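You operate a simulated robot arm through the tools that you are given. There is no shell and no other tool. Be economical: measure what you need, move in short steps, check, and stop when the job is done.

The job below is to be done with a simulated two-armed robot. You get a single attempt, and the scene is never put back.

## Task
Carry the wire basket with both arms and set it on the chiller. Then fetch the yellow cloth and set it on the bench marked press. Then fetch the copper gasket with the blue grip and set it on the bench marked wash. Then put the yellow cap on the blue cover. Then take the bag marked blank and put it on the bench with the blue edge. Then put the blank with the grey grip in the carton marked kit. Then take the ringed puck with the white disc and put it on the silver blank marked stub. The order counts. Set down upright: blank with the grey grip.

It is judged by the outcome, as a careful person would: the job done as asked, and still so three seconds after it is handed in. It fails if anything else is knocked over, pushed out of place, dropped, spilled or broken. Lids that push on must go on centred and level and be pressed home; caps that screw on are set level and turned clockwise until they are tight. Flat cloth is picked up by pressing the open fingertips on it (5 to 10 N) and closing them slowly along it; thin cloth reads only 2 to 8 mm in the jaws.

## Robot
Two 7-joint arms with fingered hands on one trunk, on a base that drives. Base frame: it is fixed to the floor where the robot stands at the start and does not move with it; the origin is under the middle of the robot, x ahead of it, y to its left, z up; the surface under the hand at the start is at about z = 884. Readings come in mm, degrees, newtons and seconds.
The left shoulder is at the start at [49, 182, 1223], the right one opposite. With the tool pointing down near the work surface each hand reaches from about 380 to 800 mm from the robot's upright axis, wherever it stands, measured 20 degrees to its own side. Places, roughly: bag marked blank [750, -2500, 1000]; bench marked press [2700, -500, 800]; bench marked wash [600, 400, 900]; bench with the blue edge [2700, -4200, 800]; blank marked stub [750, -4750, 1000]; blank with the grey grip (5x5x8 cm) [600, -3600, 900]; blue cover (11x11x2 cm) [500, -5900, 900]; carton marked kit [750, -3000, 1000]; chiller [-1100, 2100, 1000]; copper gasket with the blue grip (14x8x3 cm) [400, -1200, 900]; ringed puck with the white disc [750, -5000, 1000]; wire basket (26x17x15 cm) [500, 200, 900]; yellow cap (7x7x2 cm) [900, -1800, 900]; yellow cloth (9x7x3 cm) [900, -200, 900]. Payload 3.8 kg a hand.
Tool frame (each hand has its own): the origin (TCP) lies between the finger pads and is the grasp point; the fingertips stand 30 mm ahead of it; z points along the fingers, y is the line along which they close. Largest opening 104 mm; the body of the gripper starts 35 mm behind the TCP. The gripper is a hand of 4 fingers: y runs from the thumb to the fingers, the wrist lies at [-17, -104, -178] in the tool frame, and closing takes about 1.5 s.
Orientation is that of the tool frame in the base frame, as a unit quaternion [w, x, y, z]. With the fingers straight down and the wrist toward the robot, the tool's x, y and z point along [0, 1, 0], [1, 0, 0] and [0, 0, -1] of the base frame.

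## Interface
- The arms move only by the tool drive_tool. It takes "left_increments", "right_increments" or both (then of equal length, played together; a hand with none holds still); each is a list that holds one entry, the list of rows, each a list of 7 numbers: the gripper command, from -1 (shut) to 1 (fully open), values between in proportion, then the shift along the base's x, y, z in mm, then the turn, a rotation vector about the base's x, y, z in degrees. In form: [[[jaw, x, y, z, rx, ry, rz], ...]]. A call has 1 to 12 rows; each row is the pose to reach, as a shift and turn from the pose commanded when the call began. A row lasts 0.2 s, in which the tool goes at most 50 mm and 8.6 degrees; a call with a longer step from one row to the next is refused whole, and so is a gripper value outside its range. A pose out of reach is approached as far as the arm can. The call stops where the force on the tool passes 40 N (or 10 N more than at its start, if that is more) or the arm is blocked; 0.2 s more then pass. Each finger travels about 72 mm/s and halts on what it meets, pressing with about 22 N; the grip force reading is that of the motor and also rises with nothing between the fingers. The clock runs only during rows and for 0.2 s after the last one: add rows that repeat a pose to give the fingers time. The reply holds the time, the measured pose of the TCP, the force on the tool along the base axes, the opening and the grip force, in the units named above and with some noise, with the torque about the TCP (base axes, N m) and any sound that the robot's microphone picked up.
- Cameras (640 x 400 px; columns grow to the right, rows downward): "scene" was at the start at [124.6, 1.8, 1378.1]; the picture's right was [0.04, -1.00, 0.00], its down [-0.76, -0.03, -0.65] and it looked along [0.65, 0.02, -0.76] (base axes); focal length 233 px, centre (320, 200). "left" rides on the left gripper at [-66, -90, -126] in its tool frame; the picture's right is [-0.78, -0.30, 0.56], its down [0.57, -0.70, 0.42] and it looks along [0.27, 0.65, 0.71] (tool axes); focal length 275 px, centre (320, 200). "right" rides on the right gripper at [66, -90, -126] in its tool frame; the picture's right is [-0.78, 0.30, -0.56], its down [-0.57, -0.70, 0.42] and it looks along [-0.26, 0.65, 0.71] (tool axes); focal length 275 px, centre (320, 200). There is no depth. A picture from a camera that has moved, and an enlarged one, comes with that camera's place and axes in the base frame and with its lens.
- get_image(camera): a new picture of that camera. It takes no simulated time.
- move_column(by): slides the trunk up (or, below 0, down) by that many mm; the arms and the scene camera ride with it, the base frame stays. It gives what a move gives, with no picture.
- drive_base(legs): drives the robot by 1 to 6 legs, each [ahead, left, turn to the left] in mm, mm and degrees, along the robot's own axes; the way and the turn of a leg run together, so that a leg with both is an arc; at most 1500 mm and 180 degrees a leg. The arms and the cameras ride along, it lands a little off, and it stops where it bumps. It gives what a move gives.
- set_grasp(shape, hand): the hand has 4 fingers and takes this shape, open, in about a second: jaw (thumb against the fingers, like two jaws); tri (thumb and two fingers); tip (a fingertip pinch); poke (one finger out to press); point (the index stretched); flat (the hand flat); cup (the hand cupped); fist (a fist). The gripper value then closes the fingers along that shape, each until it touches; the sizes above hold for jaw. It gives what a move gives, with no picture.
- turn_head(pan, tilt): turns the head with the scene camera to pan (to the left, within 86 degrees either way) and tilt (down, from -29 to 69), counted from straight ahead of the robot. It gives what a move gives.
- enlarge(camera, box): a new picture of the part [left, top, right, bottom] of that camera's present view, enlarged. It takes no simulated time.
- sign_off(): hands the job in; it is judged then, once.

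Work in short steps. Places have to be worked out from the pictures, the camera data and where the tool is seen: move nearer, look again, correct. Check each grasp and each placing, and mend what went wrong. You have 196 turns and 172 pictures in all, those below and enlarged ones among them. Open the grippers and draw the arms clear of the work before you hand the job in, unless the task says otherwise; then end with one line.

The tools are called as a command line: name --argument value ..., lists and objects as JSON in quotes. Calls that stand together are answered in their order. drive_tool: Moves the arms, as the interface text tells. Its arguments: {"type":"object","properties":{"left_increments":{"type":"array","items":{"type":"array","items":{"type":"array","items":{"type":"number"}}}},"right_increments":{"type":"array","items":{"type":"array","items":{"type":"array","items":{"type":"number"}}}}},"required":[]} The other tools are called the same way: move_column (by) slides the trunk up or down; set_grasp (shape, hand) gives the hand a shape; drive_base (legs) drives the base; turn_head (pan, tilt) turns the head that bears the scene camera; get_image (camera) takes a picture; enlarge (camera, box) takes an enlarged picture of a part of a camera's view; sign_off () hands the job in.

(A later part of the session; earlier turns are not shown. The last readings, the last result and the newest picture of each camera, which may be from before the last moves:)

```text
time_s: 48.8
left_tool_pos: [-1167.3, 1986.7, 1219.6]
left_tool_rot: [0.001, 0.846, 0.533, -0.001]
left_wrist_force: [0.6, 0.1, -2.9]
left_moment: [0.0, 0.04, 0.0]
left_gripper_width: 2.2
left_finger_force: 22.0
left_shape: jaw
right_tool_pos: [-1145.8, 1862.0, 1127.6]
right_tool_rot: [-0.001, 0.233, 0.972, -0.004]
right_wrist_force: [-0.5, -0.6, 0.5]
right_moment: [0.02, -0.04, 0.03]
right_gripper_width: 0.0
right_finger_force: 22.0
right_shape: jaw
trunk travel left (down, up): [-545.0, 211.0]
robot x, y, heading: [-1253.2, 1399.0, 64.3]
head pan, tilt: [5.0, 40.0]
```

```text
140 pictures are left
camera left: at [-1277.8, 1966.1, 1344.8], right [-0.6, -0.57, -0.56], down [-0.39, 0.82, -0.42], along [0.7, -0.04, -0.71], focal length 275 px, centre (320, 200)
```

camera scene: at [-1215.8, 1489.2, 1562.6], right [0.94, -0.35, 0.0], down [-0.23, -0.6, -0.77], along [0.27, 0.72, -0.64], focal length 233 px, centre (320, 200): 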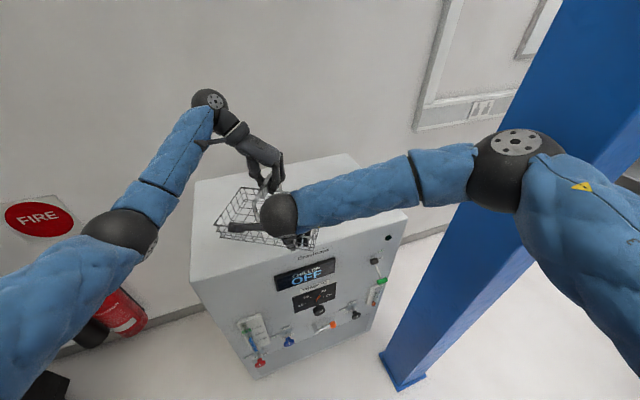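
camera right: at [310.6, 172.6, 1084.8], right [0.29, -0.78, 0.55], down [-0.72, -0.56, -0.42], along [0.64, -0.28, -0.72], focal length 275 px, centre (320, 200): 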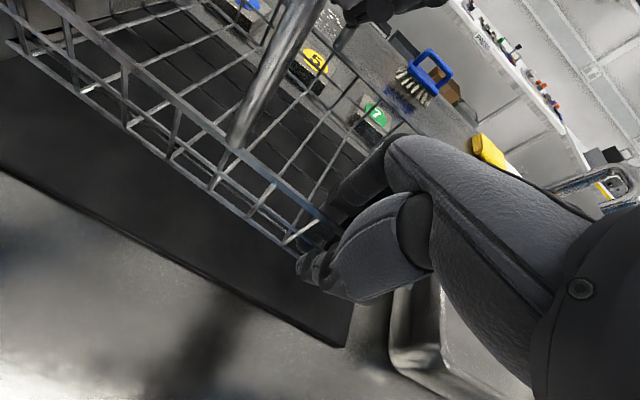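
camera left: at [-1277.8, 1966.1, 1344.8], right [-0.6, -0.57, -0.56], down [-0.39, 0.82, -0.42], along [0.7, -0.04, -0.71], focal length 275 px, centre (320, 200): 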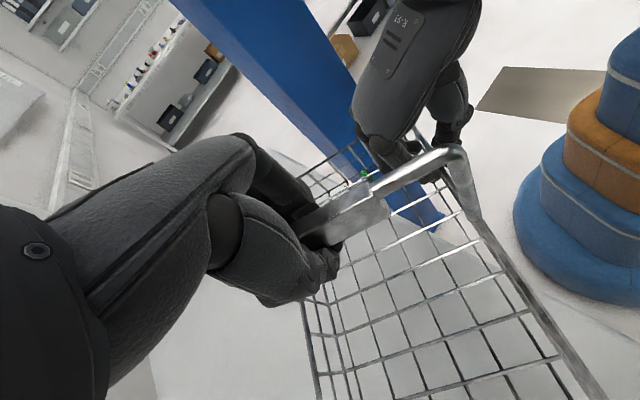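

The top is about x −1430…−691, y 1950–2460. I move another ~200 mm in y so the basket centres over it.

drive_base --legs '[[180, 87, 0]]'

get_image --camera "scene"

get_image --camera "left"

```text
time_s: 50.4
left_tool_pos: [-1165.8, 2185.5, 1217.8]
left_tool_rot: [0.0, 0.847, 0.532, -0.002]
left_wrist_force: [0.3, 0.4, -3.7]
left_moment: [0.02, 0.01, -0.04]
left_gripper_width: 2.5
left_finger_force: 21.8
left_shape: jaw
right_tool_pos: [-1144.6, 2061.5, 1126.9]
right_tool_rot: [-0.002, 0.234, 0.972, -0.006]
right_wrist_force: [0.1, 0.3, -0.2]
right_moment: [0.03, -0.02, 0.03]
right_gripper_width: 0.0
right_finger_force: 22.0
right_shape: jaw
trunk travel left (down, up): [-545.0, 211.0]
robot x, y, heading: [-1249.2, 1598.9, 64.2]
head pan, tilt: [5.0, 40.0]
```

```text
139 pictures are left
camera scene: at [-1215.1, 1689.9, 1562.5], right [0.93, -0.36, 0.0], down [-0.23, -0.6, -0.77], along [0.27, 0.72, -0.64], focal length 233 px, centre (320, 200)
```

scene: 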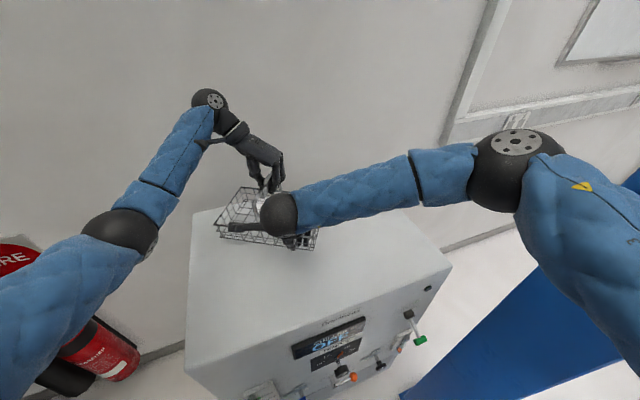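

```text
138 pictures are left
camera left: at [-1276.2, 2166.8, 1344.5], right [-0.6, -0.57, -0.56], down [-0.38, 0.82, -0.42], along [0.7, -0.04, -0.71], focal length 275 px, centre (320, 200)
```

left: 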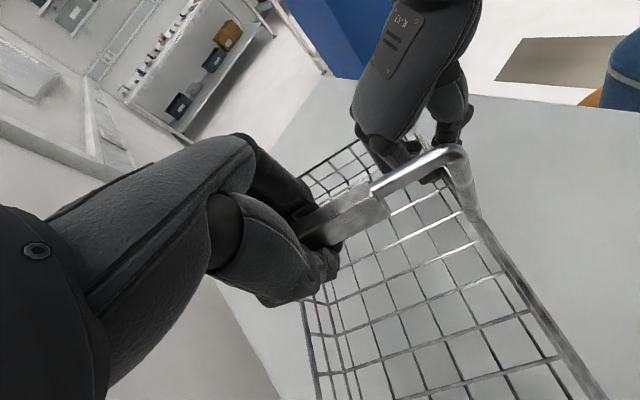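

The basket is well within the chiller's top. Lower with the trunk, then gently with both arms until contact.

move_column --by -75

drive_tool --left_increments '[[[-1, 0, 0, -5, 0, 0, 0], [-1, 0, 0, -10, 0, 0, 0], [-1, 0, 0, -15, 0, 0, 0], [-1, 0, 0, -20, 0, 0, 0]]]' --right_increments '[[[-1, 0, 0, -5, 0, 0, 0], [-1, 0, 0, -10, 0, 0, 0], [-1, 0, 0, -15, 0, 0, 0], [-1, 0, 0, -20, 0, 0, 0]]]'

get_image --camera "scene"

```text
time_s: 51.5
left_tool_pos: [-1166.1, 2185.1, 1145.7]
left_tool_rot: [0.0, 0.847, 0.532, -0.001]
left_wrist_force: [0.7, 0.0, -2.5]
left_moment: [-0.02, 0.02, 0.03]
left_gripper_width: 2.5
left_finger_force: 21.7
left_shape: jaw
right_tool_pos: [-1143.4, 2062.0, 1054.9]
right_tool_rot: [-0.002, 0.233, 0.972, -0.001]
right_wrist_force: [0.8, -3.5, 20.0]
right_moment: [-0.01, 0.06, 0.05]
right_gripper_width: 0.2
right_finger_force: 21.9
right_shape: jaw
trunk travel left (down, up): [-470.0, 286.0]
robot x, y, heading: [-1254.1, 1591.6, 64.1]
head pan, tilt: [5.0, 40.0]
```

```text
time_s: 51.9
left_tool_pos: [-1165.9, 2184.6, 1140.1]
left_tool_rot: [-0.001, 0.847, 0.532, -0.001]
left_wrist_force: [0.5, 0.0, 0.4]
left_moment: [-0.01, 0.02, 0.0]
left_gripper_width: 2.3
left_finger_force: 21.3
left_shape: jaw
right_tool_pos: [-1145.2, 2065.7, 1054.1]
right_tool_rot: [-0.005, 0.234, 0.972, 0.003]
right_wrist_force: [-0.5, -8.5, 17.8]
right_moment: [-0.24, 0.03, 0.01]
right_gripper_width: 0.0
right_finger_force: 22.0
right_shape: jaw
trunk travel left (down, up): [-470.0, 286.0]
robot x, y, heading: [-1253.0, 1592.6, 64.0]
head pan, tilt: [5.0, 40.0]
stopped in row 2 (right hand): the force on the tool passed its limit at 44 N (the readings are from after the stop); the commanded pose is now the measured one
```

```text
137 pictures are left
camera scene: at [-1211.2, 1695.7, 1487.3], right [0.93, -0.36, 0.0], down [-0.23, -0.6, -0.77], along [0.27, 0.72, -0.64], focal length 233 px, centre (320, 200)
```

scene: 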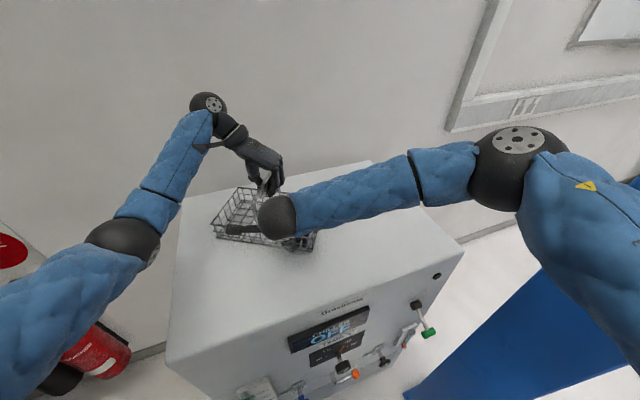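

Contact: the left's load vanished and the right feels upward force, so the basket is standing at z≈1009. I check it's level and seated.

enlarge --camera "scene" --box '[190, 150, 350, 270]'

get_image --camera "right"

get_image --camera "left"

```text
3.33 times, centred on (270, 210) of scene
camera zoom: at [-1211.2, 1695.7, 1487.3], right [0.93, -0.36, 0.0], down [-0.23, -0.6, -0.77], along [0.27, 0.72, -0.64], focal length 778 px, centre (487, 167)
```

zoom: 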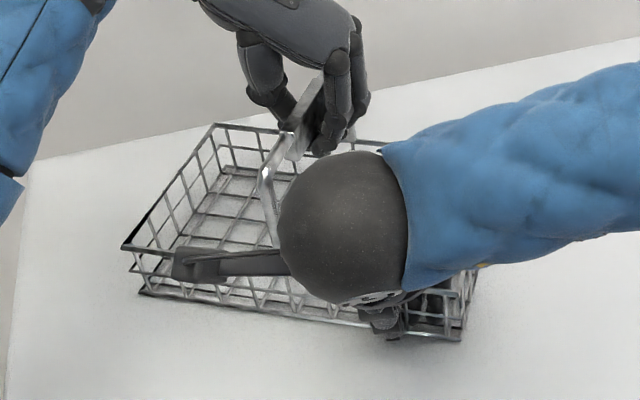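

```text
135 pictures are left
camera right: at [-1241.9, 2013.6, 1181.9], right [0.83, -0.1, 0.55], down [0.19, -0.88, -0.43], along [0.53, 0.46, -0.71], focal length 275 px, centre (320, 200)
```

right: 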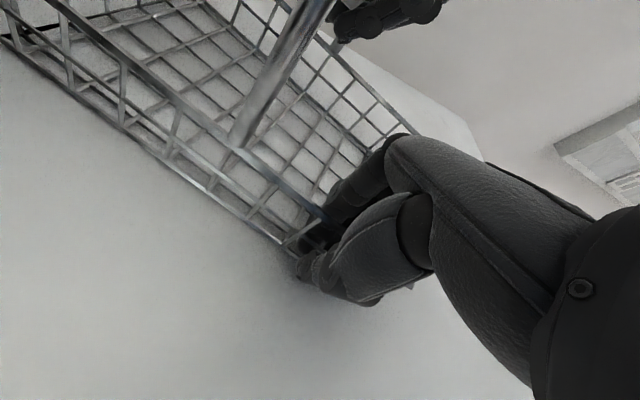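

```text
134 pictures are left
camera left: at [-1276.3, 2164.6, 1266.3], right [-0.6, -0.57, -0.56], down [-0.38, 0.82, -0.42], along [0.7, -0.04, -0.71], focal length 275 px, centre (320, 200)
```

left: 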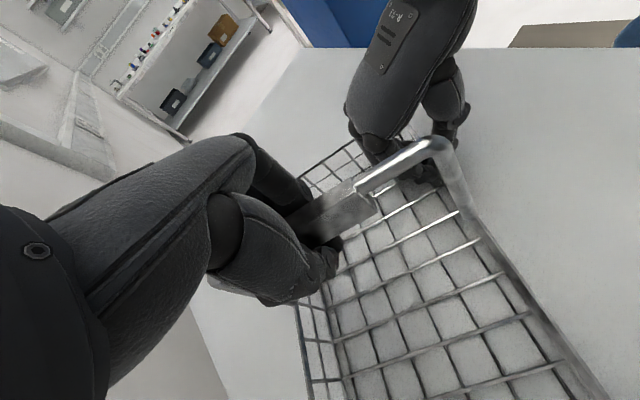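

The basket sits flat on the chiller. Relieve the right hand, open both hands, and raise them straight up.

drive_tool --left_increments '[[[-1, 0, 0, 0, 0, 0, 0], [-1, 0, 0, 0, 0, 0, 0], [-0.5, 0, 0, 0, 0, 0, 0], [0, 0, 0, 0, 0, 0, 0], [0.4, 0, 0, 0, 0, 0, 0], [0.4, 0, 0, 0, 0, 0, 0], [0.4, 0, 0, 0, 0, 0, 0], [0.4, 0, 0, 0, 0, 0, 0]]]' --right_increments '[[[-1, 0, 0, 1, 0, 0, 0], [-1, 0, 0, 2, 0, 0, 0], [-0.5, 0, 0, 2, 0, 0, 0], [0, 0, 0, 2, 0, 0, 0], [0.2, 0, 0, 2, 0, 0, 0], [0.2, 0, 0, 2, 0, 0, 0], [0.2, 0, 0, 2, 0, 0, 0], [0.2, 0, 0, 2, 0, 0, 0]]]'

get_image --camera "left"

get_image --camera "right"

```text
time_s: 53.7
left_tool_pos: [-1165.0, 2184.6, 1140.3]
left_tool_rot: [-0.001, 0.846, 0.533, 0.0]
left_wrist_force: [-0.5, -0.8, 0.2]
left_moment: [-0.02, 0.01, 0.01]
left_gripper_width: 72.7
left_finger_force: 0.1
left_shape: jaw
right_tool_pos: [-1143.3, 2064.0, 1056.0]
right_tool_rot: [-0.004, 0.235, 0.972, 0.003]
right_wrist_force: [-1.1, -1.7, 6.5]
right_moment: [0.17, -0.07, 0.0]
right_gripper_width: 60.5
right_finger_force: 0.1
right_shape: jaw
trunk travel left (down, up): [-470.0, 286.0]
robot x, y, heading: [-1253.6, 1594.8, 64.2]
head pan, tilt: [5.0, 40.0]
```

```text
133 pictures are left
camera left: at [-1276.4, 2164.9, 1266.2], right [-0.6, -0.57, -0.56], down [-0.38, 0.82, -0.42], along [0.7, -0.04, -0.71], focal length 275 px, centre (320, 200)
```

left: 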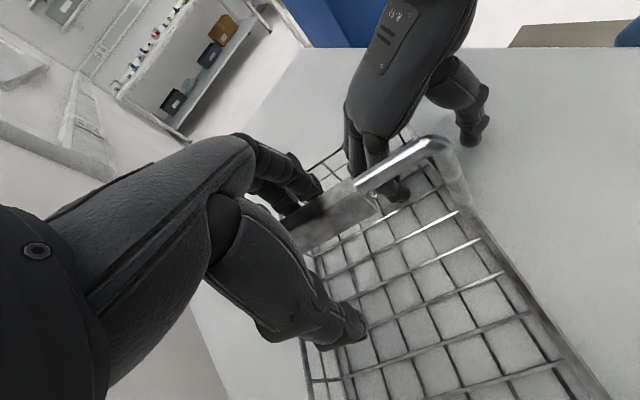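

```text
132 pictures are left
camera right: at [-1241.7, 2013.8, 1182.1], right [0.83, -0.09, 0.55], down [0.19, -0.88, -0.43], along [0.53, 0.46, -0.71], focal length 275 px, centre (320, 200)
```

right: 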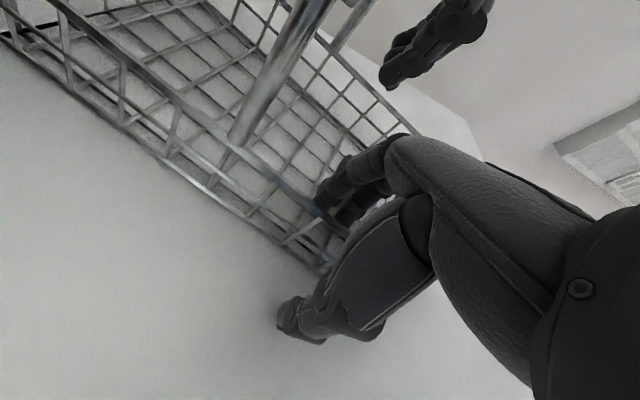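

Both are free. Raise the trunk straight up to clear the basket, then check.

move_column --by 180

get_image --camera "scene"

```text
time_s: 55.7
left_tool_pos: [-1166.5, 2185.8, 1319.3]
left_tool_rot: [0.0, 0.847, 0.531, -0.001]
left_wrist_force: [-0.4, -1.5, 0.0]
left_moment: [0.04, -0.01, 0.0]
left_gripper_width: 72.6
left_finger_force: 0.0
left_shape: jaw
right_tool_pos: [-1143.1, 2065.0, 1235.1]
right_tool_rot: [-0.003, 0.234, 0.972, 0.002]
right_wrist_force: [0.2, -0.6, -0.1]
right_moment: [0.0, 0.0, -0.04]
right_gripper_width: 61.7
right_finger_force: 0.0
right_shape: jaw
trunk travel left (down, up): [-650.0, 106.0]
robot x, y, heading: [-1252.5, 1595.5, 64.3]
head pan, tilt: [5.0, 40.0]
```

```text
131 pictures are left
camera scene: at [-1217.4, 1684.0, 1667.7], right [0.93, -0.36, 0.0], down [-0.23, -0.6, -0.77], along [0.27, 0.72, -0.64], focal length 233 px, centre (320, 200)
```

scene: 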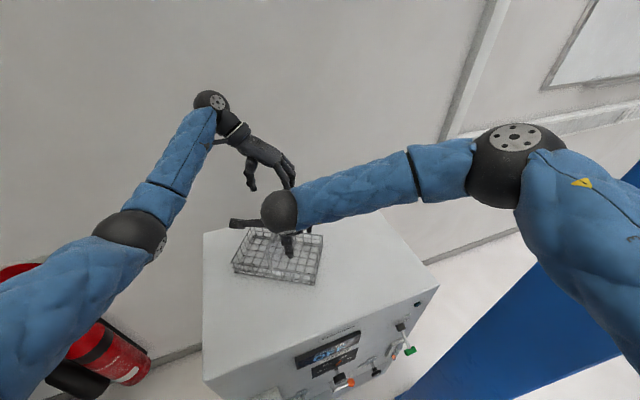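

Basket placed. Now to the back aisle for the cloth (it lies at x≈900 near the far edge of the bench). I back away, turn to face south, and go east.

drive_base --legs '[[-581, -280, 0], [0, 0, -154], [0, 1100, 0]]'

turn_head --pan 86 --tilt 25

get_image --camera "scene"

```text
time_s: 70.9
left_tool_pos: [17.6, 369.4, 1319.9]
left_tool_rot: [0.001, -0.706, 0.708, 0.0]
left_wrist_force: [-0.3, 0.3, 0.4]
left_moment: [0.03, -0.01, 0.05]
left_gripper_width: 72.3
left_finger_force: 0.0
left_shape: jaw
right_tool_pos: [-54.9, 466.9, 1234.7]
right_tool_rot: [0.001, 1.0, -0.012, 0.004]
right_wrist_force: [-0.4, -0.5, -0.7]
right_moment: [-0.03, 0.0, -0.03]
right_gripper_width: 61.8
right_finger_force: 0.0
right_shape: jaw
trunk travel left (down, up): [-650.0, 106.0]
robot x, y, heading: [-161.2, 939.5, -90.3]
head pan, tilt: [5.0, 40.0]
```

```text
time_s: 72.4
left_tool_pos: [18.4, 369.8, 1319.5]
left_tool_rot: [0.001, -0.706, 0.709, -0.001]
left_wrist_force: [0.7, 0.0, -0.1]
left_moment: [0.02, -0.01, -0.03]
left_gripper_width: 72.3
left_finger_force: 0.0
left_shape: jaw
right_tool_pos: [-54.9, 466.4, 1233.5]
right_tool_rot: [0.001, 1.0, -0.014, 0.004]
right_wrist_force: [-0.3, -1.2, -0.5]
right_moment: [-0.03, 0.0, -0.04]
right_gripper_width: 62.0
right_finger_force: 0.1
right_shape: jaw
trunk travel left (down, up): [-650.0, 106.0]
robot x, y, heading: [-160.6, 942.5, -90.3]
head pan, tilt: [85.9, 25.0]
```

```text
130 pictures are left
camera scene: at [-68.1, 918.8, 1691.1], right [-0.07, -1.0, 0.0], down [-0.42, 0.03, -0.91], along [0.9, -0.07, -0.42], focal length 233 px, centre (320, 200)
```

scene: 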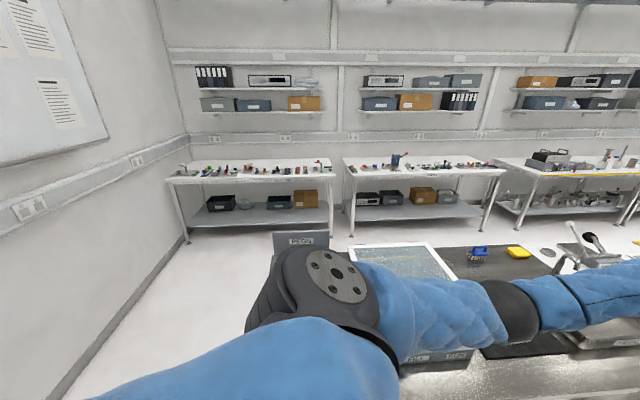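

Floor is clear to the north-east; the press bench front is at x≈2450. I go around the bench end into the back aisle.

drive_base --legs '[[-760, 0, 0], [0, 1500, 0], [0, 130, 0], [1000, 0, 0], [880, 0, 0], [0, 0, -90]]'

turn_head --pan 0 --tilt 50

get_image --camera "scene"

```text
time_s: 97.4
left_tool_pos: [928.4, -369.0, 1319.9]
left_tool_rot: [0.0, 0.0, 1.0, -0.001]
left_wrist_force: [-1.1, -0.4, 0.2]
left_moment: [-0.03, -0.01, 0.0]
left_gripper_width: 72.6
left_finger_force: 0.1
left_shape: jaw
right_tool_pos: [1025.8, -294.8, 1235.6]
right_tool_rot: [-0.004, -0.698, 0.716, -0.002]
right_wrist_force: [0.0, -0.2, -0.1]
right_moment: [-0.01, 0.01, -0.04]
right_gripper_width: 62.1
right_finger_force: 0.2
right_shape: jaw
trunk travel left (down, up): [-650.0, 106.0]
robot x, y, heading: [1495.2, -191.0, -179.9]
head pan, tilt: [85.9, 25.0]
```

```text
time_s: 99.0
left_tool_pos: [928.0, -367.4, 1319.5]
left_tool_rot: [0.0, -0.002, 1.0, 0.0]
left_wrist_force: [-0.5, -0.9, -0.6]
left_moment: [0.0, -0.04, 0.0]
left_gripper_width: 72.6
left_finger_force: 0.0
left_shape: jaw
right_tool_pos: [1026.4, -295.2, 1234.4]
right_tool_rot: [-0.003, -0.699, 0.715, -0.002]
right_wrist_force: [0.6, -0.7, 0.4]
right_moment: [-0.01, 0.01, 0.0]
right_gripper_width: 61.9
right_finger_force: 0.1
right_shape: jaw
trunk travel left (down, up): [-650.0, 106.0]
robot x, y, heading: [1496.9, -187.9, -179.9]
head pan, tilt: [0.0, 50.0]
```

```text
129 pictures are left
camera scene: at [1407.5, -189.3, 1653.6], right [0.0, 1.0, 0.0], down [0.77, 0.0, -0.64], along [-0.64, 0.0, -0.77], focal length 233 px, centre (320, 200)
```

scene: 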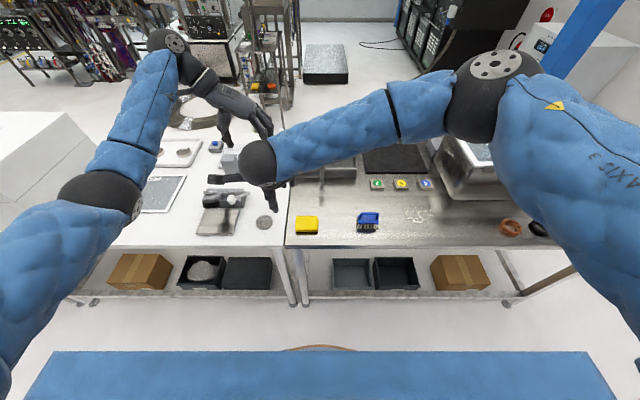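

The yellow cloth is at about (899, −248). I shift the robot left so it falls in front of the right hand, lift the left hand away, and lower the trunk somewhat.

drive_base --legs '[[0, 190, 0]]'

drive_tool --left_increments '[[[0.4, 20, 0, 30, 0, 0, 0], [0.4, 40, 0, 60, 0, 0, 0], [0.4, 60, 0, 90, 0, 0, 0]]]' --right_increments '[[[0.6, -30, 45, 0, 0, 0, 0], [1, -60, 90, 0, 0, 0, 0], [1, -90, 135, 0, 0, 0, 0], [1, -110, 180, 0, 0, 0, 0], [1, -127, 220, 0, 0, 0, 0], [1, -127, 237, 0, 0, 0, 0]]]'

move_column --by -180

get_image --camera "right"

get_image --camera "scene"

```text
time_s: 100.5
left_tool_pos: [926.9, -556.9, 1319.9]
left_tool_rot: [0.0, 0.001, 1.0, -0.002]
left_wrist_force: [0.2, -0.2, -0.8]
left_moment: [0.03, 0.0, 0.01]
left_gripper_width: 72.5
left_finger_force: 0.1
left_shape: jaw
right_tool_pos: [1025.3, -484.7, 1235.1]
right_tool_rot: [-0.003, -0.699, 0.716, -0.001]
right_wrist_force: [0.3, -0.1, 0.2]
right_moment: [-0.01, 0.0, 0.0]
right_gripper_width: 62.2
right_finger_force: 0.2
right_shape: jaw
trunk travel left (down, up): [-650.0, 106.0]
robot x, y, heading: [1494.5, -376.0, -180.0]
head pan, tilt: [0.0, 50.0]
```

```text
refused: give rows for one hand, or as many for the one as for the other
```

```text
time_s: 102.5
left_tool_pos: [927.6, -558.0, 1138.8]
left_tool_rot: [0.0, -0.001, 1.0, 0.0]
left_wrist_force: [-0.2, -0.1, 0.3]
left_moment: [0.0, 0.01, -0.01]
left_gripper_width: 72.6
left_finger_force: 0.2
left_shape: jaw
right_tool_pos: [1025.3, -486.0, 1054.8]
right_tool_rot: [-0.003, -0.698, 0.716, -0.002]
right_wrist_force: [0.6, -0.4, -0.2]
right_moment: [-0.02, 0.01, 0.03]
right_gripper_width: 62.0
right_finger_force: 0.1
right_shape: jaw
trunk travel left (down, up): [-470.0, 286.0]
robot x, y, heading: [1497.6, -380.3, -180.1]
head pan, tilt: [0.0, 50.0]
```

```text
128 pictures are left
camera right: at [1115.2, -552.3, 1182.0], right [-0.28, 0.79, 0.55], down [0.71, 0.55, -0.43], along [-0.64, 0.28, -0.71], focal length 275 px, centre (320, 200)
```

right: 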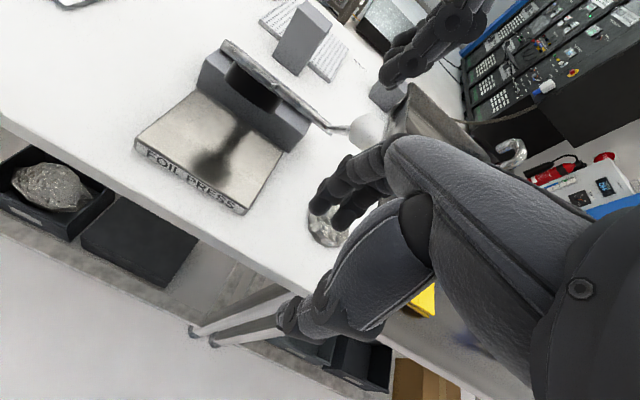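

```text
127 pictures are left
camera scene: at [1393.4, -379.7, 1473.2], right [0.0, 1.0, 0.0], down [0.77, 0.0, -0.64], along [-0.64, 0.0, -0.77], focal length 233 px, centre (320, 200)
```

scene: 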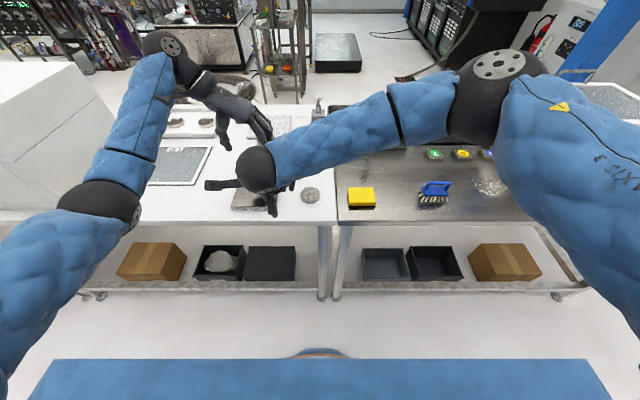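

I move the right hand over the cloth (~(905, −248)) at moderate height; left hand stays up.

drive_tool --right_increments '[[[0.6, -20, 45, 0, 0, 0, 0], [1, -40, 90, 0, 0, 0, 0], [1, -60, 135, 0, 0, 0, 0], [1, -80, 180, 0, 0, 0, 0], [1, -100, 220, 0, 0, 0, 0], [1, -120, 238, -20, 0, 0, 0], [1, -120, 238, -50, 0, 0, 0], [1, -120, 238, -70, 0, 0, 0]]]'

get_image --camera "right"

enlarge --camera "scene" --box '[300, 150, 460, 250]'

```text
time_s: 104.3
left_tool_pos: [927.7, -557.0, 1140.1]
left_tool_rot: [0.0, 0.001, 1.0, -0.001]
left_wrist_force: [-0.5, 0.2, 0.6]
left_moment: [-0.01, -0.01, -0.01]
left_gripper_width: 72.4
left_finger_force: 0.1
left_shape: jaw
right_tool_pos: [905.2, -246.6, 985.2]
right_tool_rot: [-0.003, -0.699, 0.716, -0.001]
right_wrist_force: [-0.1, 0.4, 0.0]
right_moment: [0.01, -0.03, -0.05]
right_gripper_width: 103.5
right_finger_force: 0.1
right_shape: jaw
trunk travel left (down, up): [-470.0, 286.0]
robot x, y, heading: [1498.9, -379.1, -180.0]
head pan, tilt: [0.0, 50.0]
```

```text
126 pictures are left
camera right: at [994.2, -314.2, 1112.0], right [-0.28, 0.79, 0.55], down [0.71, 0.55, -0.43], along [-0.64, 0.28, -0.71], focal length 275 px, centre (320, 200)
```

right: 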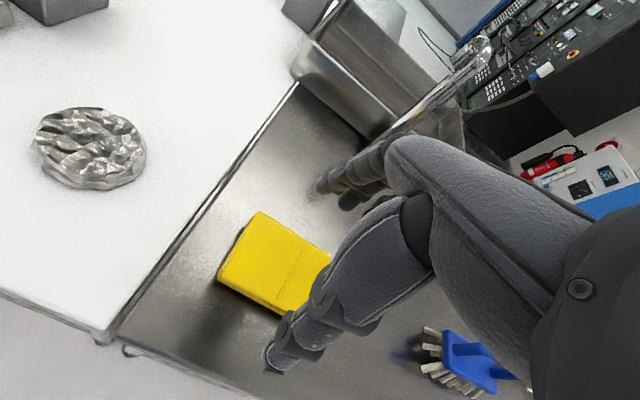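

```text
4.00 times, centred on (380, 200) of scene
camera zoom: at [1392.8, -379.4, 1473.1], right [0.0, 1.0, 0.0], down [0.77, 0.0, -0.64], along [-0.64, 0.0, -0.77], focal length 933 px, centre (80, 200)
```

zoom: 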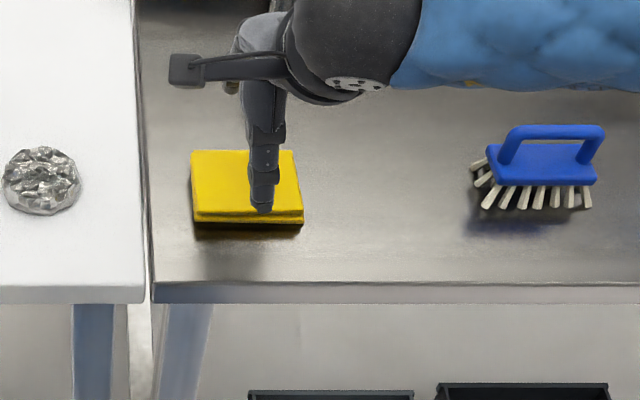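

The cloth spans x 870–938, y −288…−204, so the hand is centred. Descend until tips nearly touch the bench and close slowly.

drive_tool --right_increments '[[[1, 0, 0, -25, 0, 0, 0], [1, 0, 0, -45, 0, 0, 0], [1, 0, 0, -58, 0, 0, 0], [1, 0, 0, -67, 0, 0, 0], [0.7, 0, 0, -67, 0, 0, 0], [0.4, 0, 0, -67, 0, 0, 0], [0.1, 0, 0, -67, 0, 0, 0], [-0.2, 0, 0, -67, 0, 0, 0], [-0.5, 0, 0, -67, 0, 0, 0], [-1, 0, 0, -67, 0, 0, 0], [-1, 0, 0, -67, 0, 0, 0]]]'

get_image --camera "right"

```text
time_s: 106.7
left_tool_pos: [928.0, -557.0, 1139.8]
left_tool_rot: [0.0, 0.0, 1.0, 0.0]
left_wrist_force: [0.5, 0.1, -0.5]
left_moment: [-0.03, -0.03, 0.0]
left_gripper_width: 72.3
left_finger_force: 0.0
left_shape: jaw
right_tool_pos: [905.3, -246.5, 917.7]
right_tool_rot: [-0.003, -0.699, 0.715, -0.001]
right_wrist_force: [0.6, 0.1, 0.3]
right_moment: [0.0, 0.03, -0.03]
right_gripper_width: 59.3
right_finger_force: 22.1
right_shape: jaw
trunk travel left (down, up): [-470.0, 286.0]
robot x, y, heading: [1495.5, -378.1, -179.9]
head pan, tilt: [0.0, 50.0]
```

```text
124 pictures are left
camera right: at [994.9, -314.5, 1044.3], right [-0.28, 0.79, 0.55], down [0.71, 0.55, -0.43], along [-0.64, 0.28, -0.71], focal length 275 px, centre (320, 200)
```

right: 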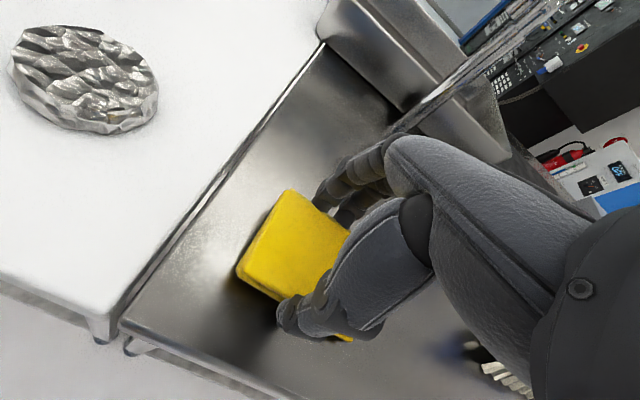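

Gripped at 59 mm with 22 N. Lift and check it comes along.

drive_tool --right_increments '[[[-1, 0, 0, 10, 0, 0, 0], [-1, 0, 0, 30, 0, 0, 0], [-1, 0, 0, 70, 0, 0, 0], [-1, 0, 0, 110, 0, 0, 0], [-1, 20, 0, 150, 0, 0, 0]]]'

get_image --camera "right"

```text
time_s: 107.9
left_tool_pos: [928.8, -558.1, 1139.7]
left_tool_rot: [0.0, 0.0, 1.0, -0.001]
left_wrist_force: [-0.4, -0.2, 0.3]
left_moment: [0.02, 0.02, -0.02]
left_gripper_width: 72.4
left_finger_force: 0.1
left_shape: jaw
right_tool_pos: [926.9, -247.6, 1068.9]
right_tool_rot: [-0.003, -0.698, 0.716, -0.002]
right_wrist_force: [-0.2, 0.3, -1.4]
right_moment: [0.02, 0.01, -0.02]
right_gripper_width: 59.2
right_finger_force: 22.1
right_shape: jaw
trunk travel left (down, up): [-470.0, 286.0]
robot x, y, heading: [1497.1, -378.3, -179.8]
head pan, tilt: [0.0, 50.0]
```

```text
123 pictures are left
camera right: at [1016.8, -314.5, 1195.8], right [-0.28, 0.79, 0.55], down [0.71, 0.55, -0.43], along [-0.64, 0.27, -0.71], focal length 275 px, centre (320, 200)
```

right: 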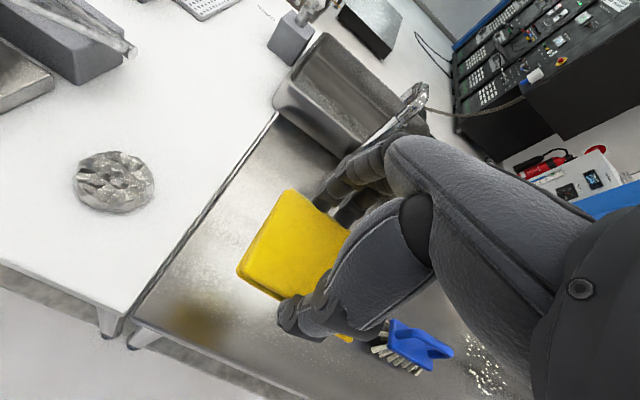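

Cloth held. Back off from the bench, turn around to face the press bench and look at it.

drive_base --legs '[[-230, 0, 0], [0, 0, 180]]'

turn_head --pan 0 --tilt 35

get_image --camera "scene"

```text
time_s: 116.9
left_tool_pos: [2302.3, -220.9, 1140.3]
left_tool_rot: [-0.001, 1.0, -0.019, 0.0]
left_wrist_force: [-1.0, -0.2, -1.0]
left_moment: [0.01, -0.03, -0.03]
left_gripper_width: 72.6
left_finger_force: 0.1
left_shape: jaw
right_tool_pos: [2291.6, -532.8, 1068.2]
right_tool_rot: [-0.002, 0.729, 0.684, 0.003]
right_wrist_force: [-0.1, -0.1, 0.3]
right_moment: [-0.01, -0.02, 0.03]
right_gripper_width: 58.2
right_finger_force: 21.7
right_shape: jaw
trunk travel left (down, up): [-470.0, 286.0]
robot x, y, heading: [1723.3, -381.1, -2.3]
head pan, tilt: [0.0, 50.0]
```

```text
time_s: 117.7
left_tool_pos: [2301.1, -222.6, 1139.4]
left_tool_rot: [-0.001, 1.0, -0.019, 0.0]
left_wrist_force: [-0.2, 0.2, 0.5]
left_moment: [-0.02, 0.01, 0.04]
left_gripper_width: 72.6
left_finger_force: 0.1
left_shape: jaw
right_tool_pos: [2290.2, -532.5, 1067.5]
right_tool_rot: [-0.002, 0.729, 0.684, 0.004]
right_wrist_force: [0.4, -0.8, -0.5]
right_moment: [0.0, 0.03, 0.0]
right_gripper_width: 58.4
right_finger_force: 22.0
right_shape: jaw
trunk travel left (down, up): [-470.0, 286.0]
robot x, y, heading: [1730.3, -380.8, -2.3]
head pan, tilt: [0.0, 35.0]
```

```text
122 pictures are left
camera scene: at [1840.1, -384.3, 1494.8], right [-0.04, -1.0, 0.0], down [-0.57, 0.02, -0.82], along [0.82, -0.03, -0.57], focal length 233 px, centre (320, 200)
```

scene: 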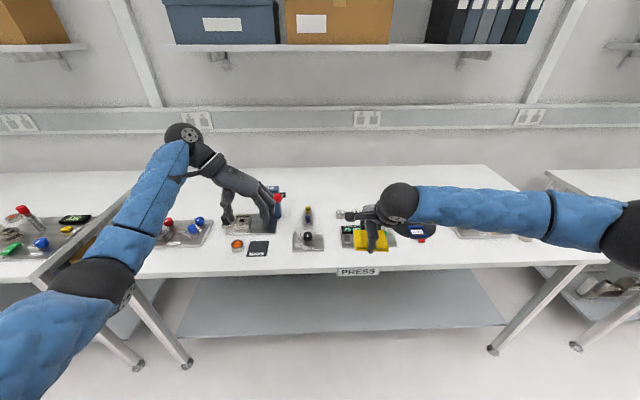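

The PRESS bench is ahead with items along it. I enlarge to find free space.

enlarge --camera "scene" --box '[130, 150, 350, 290]'

enlarge --camera "scene" --box '[330, 150, 610, 290]'

```text
2.86 times, centred on (240, 220) of scene
camera zoom: at [1840.1, -384.3, 1494.8], right [-0.04, -1.0, 0.0], down [-0.57, 0.02, -0.82], along [0.82, -0.03, -0.57], focal length 667 px, centre (549, 143)
```

zoom: 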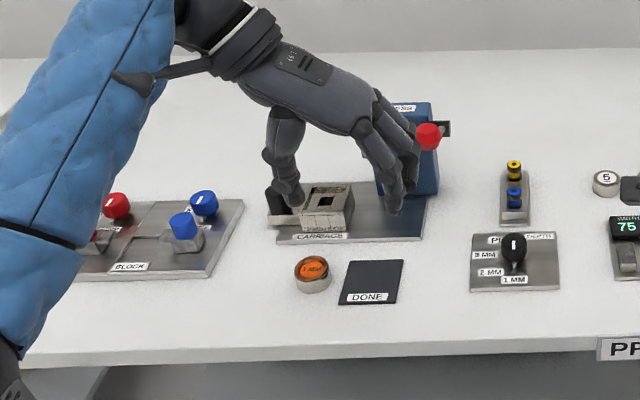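

```text
2.29 times, centred on (470, 220) of scene
camera zoom: at [1840.1, -384.3, 1494.8], right [-0.04, -1.0, 0.0], down [-0.57, 0.02, -0.82], along [0.82, -0.03, -0.57], focal length 533 px, centre (-23, 154)
```

zoom: 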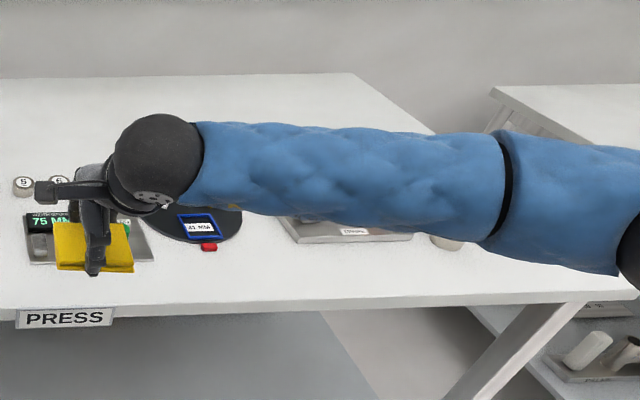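

There's a free strip at the bench front right of the dark scale, around (2479, −1050). I drive to face it.

drive_base --legs '[[0, 0, 2.3], [0, -520, 0], [150, 0, 0]]'

turn_head --pan -5 --tilt 50

get_image --camera "scene"

get_image --camera "right"

```text
time_s: 122.1
left_tool_pos: [2447.1, -717.5, 1139.2]
left_tool_rot: [-0.001, 1.0, 0.0, -0.001]
left_wrist_force: [0.2, 0.0, -0.6]
left_moment: [0.0, 0.02, -0.03]
left_gripper_width: 72.4
left_finger_force: 0.1
left_shape: jaw
right_tool_pos: [2448.1, -1029.2, 1067.9]
right_tool_rot: [-0.003, 0.716, 0.698, 0.003]
right_wrist_force: [0.3, 0.1, 0.0]
right_moment: [-0.01, 0.03, 0.02]
right_gripper_width: 58.5
right_finger_force: 22.2
right_shape: jaw
trunk travel left (down, up): [-470.0, 286.0]
robot x, y, heading: [1872.7, -895.1, 0.2]
head pan, tilt: [0.0, 35.0]
```

```text
time_s: 122.8
left_tool_pos: [2444.3, -717.1, 1140.7]
left_tool_rot: [0.0, 1.0, 0.0, 0.0]
left_wrist_force: [-0.3, -0.1, -0.2]
left_moment: [-0.02, -0.02, 0.01]
left_gripper_width: 72.6
left_finger_force: 0.0
left_shape: jaw
right_tool_pos: [2446.8, -1028.6, 1068.7]
right_tool_rot: [-0.002, 0.715, 0.699, 0.003]
right_wrist_force: [0.2, 0.1, -0.3]
right_moment: [0.01, 0.0, -0.02]
right_gripper_width: 58.6
right_finger_force: 22.1
right_shape: jaw
trunk travel left (down, up): [-470.0, 286.0]
robot x, y, heading: [1877.0, -897.8, -0.1]
head pan, tilt: [-5.0, 50.0]
```

```text
119 pictures are left
camera scene: at [1978.2, -904.9, 1473.2], right [-0.09, -1.0, 0.0], down [-0.76, 0.07, -0.64], along [0.64, -0.06, -0.77], focal length 233 px, centre (320, 200)
```

scene: 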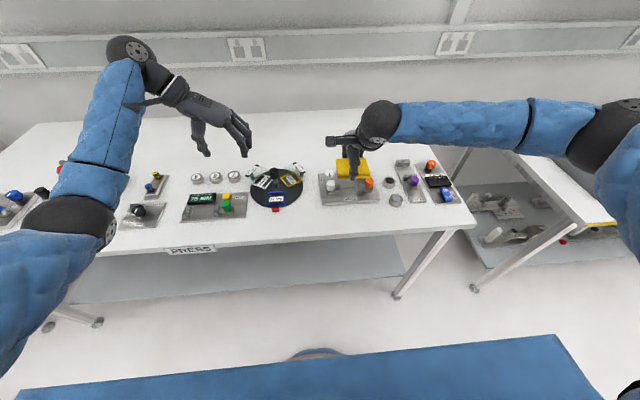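

```text
118 pictures are left
camera right: at [2358.2, -961.7, 1195.3], right [0.28, -0.79, 0.55], down [-0.71, -0.55, -0.43], along [0.64, -0.28, -0.71], focal length 275 px, centre (320, 200)
```

right: 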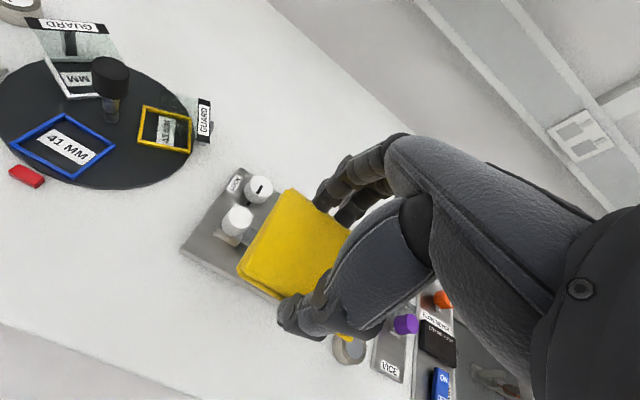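

The strip around (2445, −910) between the scale and the plate is free. I shift left 118 mm, lift the left hand, and lower the trunk.

drive_base --legs '[[0, 118, 0]]'

drive_tool --left_increments '[[[0.4, 0, 0, 40, 0, 0, 0], [0.4, 0, 0, 80, 0, 0, 0], [0.4, 0, 0, 120, 0, 0, 0]]]'

move_column --by -190

get_image --camera "right"

get_image --camera "scene"

```text
time_s: 124.1
left_tool_pos: [2445.5, -597.7, 1139.6]
left_tool_rot: [0.0, 1.0, 0.0, 0.0]
left_wrist_force: [-0.2, 0.4, 0.3]
left_moment: [-0.04, 0.01, 0.0]
left_gripper_width: 72.4
left_finger_force: 0.1
left_shape: jaw
right_tool_pos: [2446.1, -908.8, 1068.9]
right_tool_rot: [-0.002, 0.716, 0.698, 0.003]
right_wrist_force: [-0.6, -0.5, -0.4]
right_moment: [-0.02, -0.01, -0.02]
right_gripper_width: 58.5
right_finger_force: 21.8
right_shape: jaw
trunk travel left (down, up): [-470.0, 286.0]
robot x, y, heading: [1873.3, -774.2, 0.1]
head pan, tilt: [-5.0, 50.0]
```

```text
time_s: 124.9
left_tool_pos: [2444.9, -600.0, 1260.8]
left_tool_rot: [0.0, 1.0, 0.0, 0.0]
left_wrist_force: [-0.3, -0.2, 0.2]
left_moment: [0.04, -0.02, -0.02]
left_gripper_width: 72.8
left_finger_force: 0.2
left_shape: jaw
right_tool_pos: [2446.4, -911.0, 1068.2]
right_tool_rot: [-0.001, 0.716, 0.698, 0.003]
right_wrist_force: [-0.1, 1.4, 0.7]
right_moment: [0.02, 0.0, -0.02]
right_gripper_width: 58.6
right_finger_force: 22.2
right_shape: jaw
trunk travel left (down, up): [-470.0, 286.0]
robot x, y, heading: [1875.1, -776.6, -0.0]
head pan, tilt: [-5.0, 50.0]
```

```text
time_s: 127.0
left_tool_pos: [2443.9, -598.7, 1071.2]
left_tool_rot: [-0.001, 1.0, 0.001, 0.001]
left_wrist_force: [0.0, -0.3, 0.5]
left_moment: [-0.02, -0.05, 0.02]
left_gripper_width: 72.4
left_finger_force: 0.1
left_shape: jaw
right_tool_pos: [2444.2, -908.1, 880.3]
right_tool_rot: [-0.001, 0.715, 0.699, 0.005]
right_wrist_force: [1.5, 1.5, 19.7]
right_moment: [0.15, 0.51, 0.09]
right_gripper_width: 54.4
right_finger_force: 22.3
right_shape: jaw
trunk travel left (down, up): [-280.0, 476.0]
robot x, y, heading: [1877.1, -780.1, -0.0]
head pan, tilt: [-5.0, 50.0]
```

```text
117 pictures are left
camera right: at [2356.7, -842.2, 1007.2], right [0.28, -0.79, 0.55], down [-0.71, -0.55, -0.43], along [0.65, -0.27, -0.71], focal length 275 px, centre (320, 200)
```

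right: 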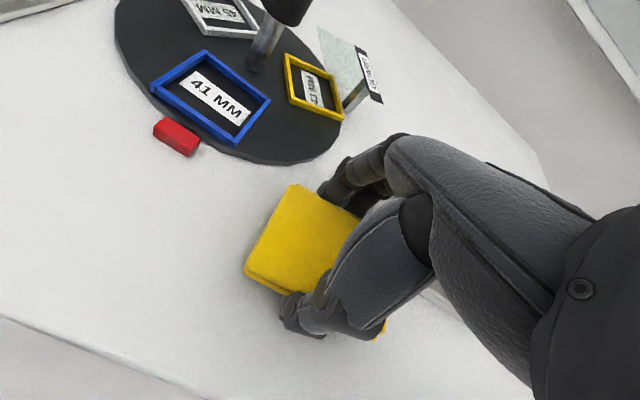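

```text
116 pictures are left
camera scene: at [2030.8, -785.6, 1281.5], right [-0.09, -1.0, 0.0], down [-0.76, 0.07, -0.64], along [0.64, -0.06, -0.76], focal length 233 px, centre (320, 200)
```

scene: 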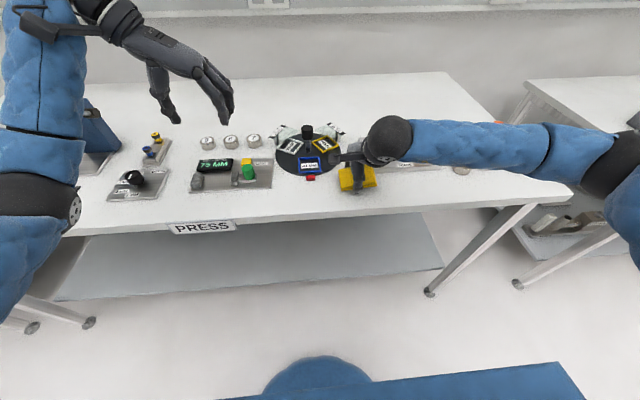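

Contact with the bench (≈20 N, bench z≈848). The cloth lies on a clear spot; relieve by 3 mm, open and rise.

drive_tool --right_increments '[[[-1, 0, 0, 3, 0, 0, 0], [-0.5, 0, 0, 3, 0, 0, 0], [0, 0, 0, 3, 0, 0, 0], [0.5, 0, 0, 3, 0, 0, 0], [0.6, 0, 0, 3, 0, 0, 0], [0.6, 0, 0, 3, 0, 0, 0], [0.6, 0, 0, 30, 0, 0, 0], [0.6, 0, 0, 80, 0, 0, 0], [0.6, 0, 0, 130, 0, 0, 0], [0.6, 0, 0, 180, 0, 0, 0]]]'

get_image --camera "right"

```text
time_s: 129.2
left_tool_pos: [2445.5, -600.1, 1069.3]
left_tool_rot: [-0.001, 1.0, 0.0, 0.0]
left_wrist_force: [-0.3, -0.7, -0.1]
left_moment: [0.01, -0.02, -0.04]
left_gripper_width: 72.5
left_finger_force: 0.0
left_shape: jaw
right_tool_pos: [2447.1, -910.4, 1059.6]
right_tool_rot: [-0.002, 0.715, 0.699, 0.002]
right_wrist_force: [-0.8, -0.1, 0.3]
right_moment: [-0.03, 0.02, -0.03]
right_gripper_width: 83.2
right_finger_force: 0.1
right_shape: jaw
trunk travel left (down, up): [-280.0, 476.0]
robot x, y, heading: [1876.5, -777.7, -0.0]
head pan, tilt: [-5.0, 50.0]
```

```text
115 pictures are left
camera right: at [2359.0, -842.9, 1186.0], right [0.28, -0.79, 0.55], down [-0.71, -0.55, -0.43], along [0.64, -0.28, -0.72], focal length 275 px, centre (320, 200)
```

right: 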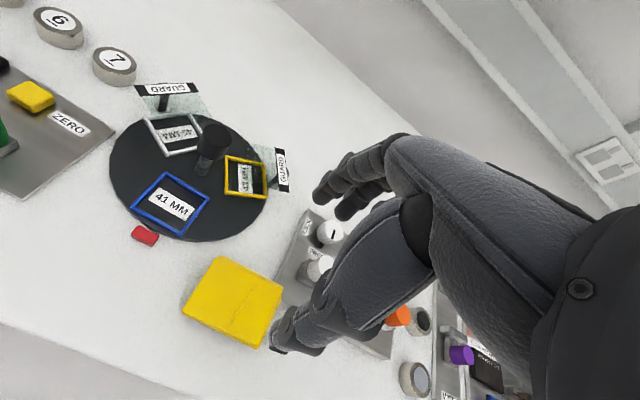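

Cloth is placed neatly. Next the copper gasket at (400, −1200), reachable from the front aisle; raise the trunk and go back round the north end.

drive_base --legs '[[-280, 0, 0], [0, 1500, 0], [0, 980, 0], [-1500, 0, 0], [-246, 0, 0]]'

move_column --by 190

turn_head --pan -40 --tilt 35

get_image --camera "scene"

```text
time_s: 151.3
left_tool_pos: [415.9, 1899.3, 1071.4]
left_tool_rot: [-0.001, 1.0, 0.001, 0.001]
left_wrist_force: [-0.5, 1.1, 0.0]
left_moment: [-0.03, -0.05, -0.03]
left_gripper_width: 72.5
left_finger_force: 0.1
left_shape: jaw
right_tool_pos: [417.3, 1587.6, 1059.8]
right_tool_rot: [-0.002, 0.715, 0.7, 0.002]
right_wrist_force: [-0.5, -0.2, 0.0]
right_moment: [-0.03, -0.05, 0.03]
right_gripper_width: 83.2
right_finger_force: 0.0
right_shape: jaw
trunk travel left (down, up): [-280.0, 476.0]
robot x, y, heading: [-149.5, 1719.4, 0.2]
head pan, tilt: [-5.0, 50.0]
```

```text
time_s: 153.4
left_tool_pos: [417.4, 1899.6, 1259.3]
left_tool_rot: [-0.002, 1.0, 0.002, -0.001]
left_wrist_force: [0.0, 0.4, 0.5]
left_moment: [-0.02, 0.01, 0.01]
left_gripper_width: 72.4
left_finger_force: 0.0
left_shape: jaw
right_tool_pos: [419.6, 1588.2, 1247.6]
right_tool_rot: [-0.003, 0.715, 0.699, 0.003]
right_wrist_force: [0.2, -0.2, -0.4]
right_moment: [0.02, 0.01, 0.03]
right_gripper_width: 82.8
right_finger_force: 0.0
right_shape: jaw
trunk travel left (down, up): [-470.0, 286.0]
robot x, y, heading: [-153.1, 1720.9, 0.3]
head pan, tilt: [-5.0, 50.0]
```

```text
time_s: 154.4
left_tool_pos: [416.5, 1899.3, 1259.9]
left_tool_rot: [-0.001, 1.0, 0.001, 0.0]
left_wrist_force: [0.4, -0.2, -0.2]
left_moment: [-0.01, 0.02, 0.01]
left_gripper_width: 72.3
left_finger_force: 0.1
left_shape: jaw
right_tool_pos: [419.7, 1588.9, 1249.0]
right_tool_rot: [-0.002, 0.715, 0.699, 0.003]
right_wrist_force: [-0.1, -0.8, 0.9]
right_moment: [0.0, -0.02, 0.03]
right_gripper_width: 83.1
right_finger_force: 0.1
right_shape: jaw
trunk travel left (down, up): [-470.0, 286.0]
robot x, y, heading: [-153.0, 1722.8, 0.2]
head pan, tilt: [-40.0, 35.0]
```

```text
114 pictures are left
camera scene: at [-58.8, 1662.3, 1494.8], right [-0.64, -0.77, 0.0], down [-0.44, 0.37, -0.82], along [0.63, -0.53, -0.57], focal length 233 px, centre (320, 200)
```

scene: 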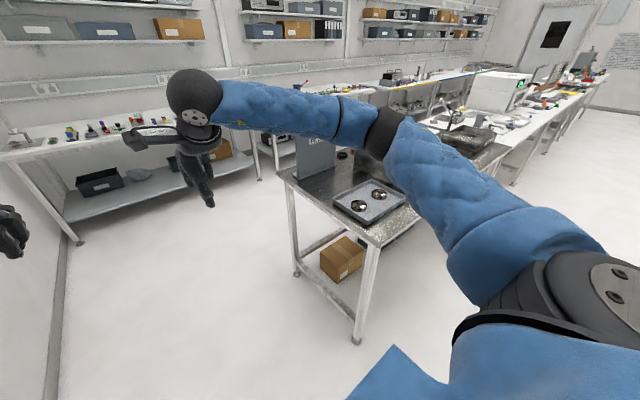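

Clear ahead. Drive south along the front aisle to face y≈−1050.

drive_base --legs '[[0, -480, 0], [-250, 0, 0], [0, -1500, 0], [0, -800, 0]]'

turn_head --pan -5 --tilt 40

get_image --camera "scene"

```text
time_s: 169.6
left_tool_pos: [161.9, -867.4, 1259.9]
left_tool_rot: [-0.001, 1.0, 0.001, 0.0]
left_wrist_force: [-0.4, -0.5, 0.2]
left_moment: [0.02, -0.01, 0.0]
left_gripper_width: 72.8
left_finger_force: 0.0
left_shape: jaw
right_tool_pos: [165.4, -1178.0, 1248.0]
right_tool_rot: [-0.001, 0.714, 0.7, 0.002]
right_wrist_force: [0.6, -0.1, -0.5]
right_moment: [0.0, 0.01, -0.01]
right_gripper_width: 83.1
right_finger_force: 0.1
right_shape: jaw
trunk travel left (down, up): [-470.0, 286.0]
robot x, y, heading: [-406.3, -1045.6, 0.3]
head pan, tilt: [-40.0, 35.0]
```

```text
time_s: 170.6
left_tool_pos: [163.0, -865.6, 1259.7]
left_tool_rot: [0.0, 1.0, 0.002, 0.0]
left_wrist_force: [0.2, 0.2, 0.1]
left_moment: [-0.01, 0.0, -0.02]
left_gripper_width: 72.5
left_finger_force: 0.1
left_shape: jaw
right_tool_pos: [165.7, -1176.9, 1248.5]
right_tool_rot: [-0.002, 0.714, 0.7, 0.003]
right_wrist_force: [-1.1, 0.0, -0.3]
right_moment: [0.0, -0.02, -0.01]
right_gripper_width: 83.0
right_finger_force: 0.1
right_shape: jaw
trunk travel left (down, up): [-470.0, 286.0]
robot x, y, heading: [-404.6, -1047.2, 0.1]
head pan, tilt: [-5.0, 40.0]
```

```text
113 pictures are left
camera scene: at [-295.2, -1054.5, 1487.3], right [-0.09, -1.0, 0.0], down [-0.64, 0.06, -0.77], along [0.76, -0.07, -0.64], focal length 233 px, centre (320, 200)
```

scene: 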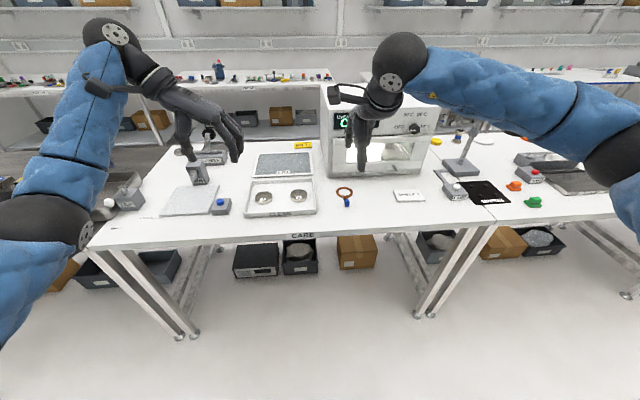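

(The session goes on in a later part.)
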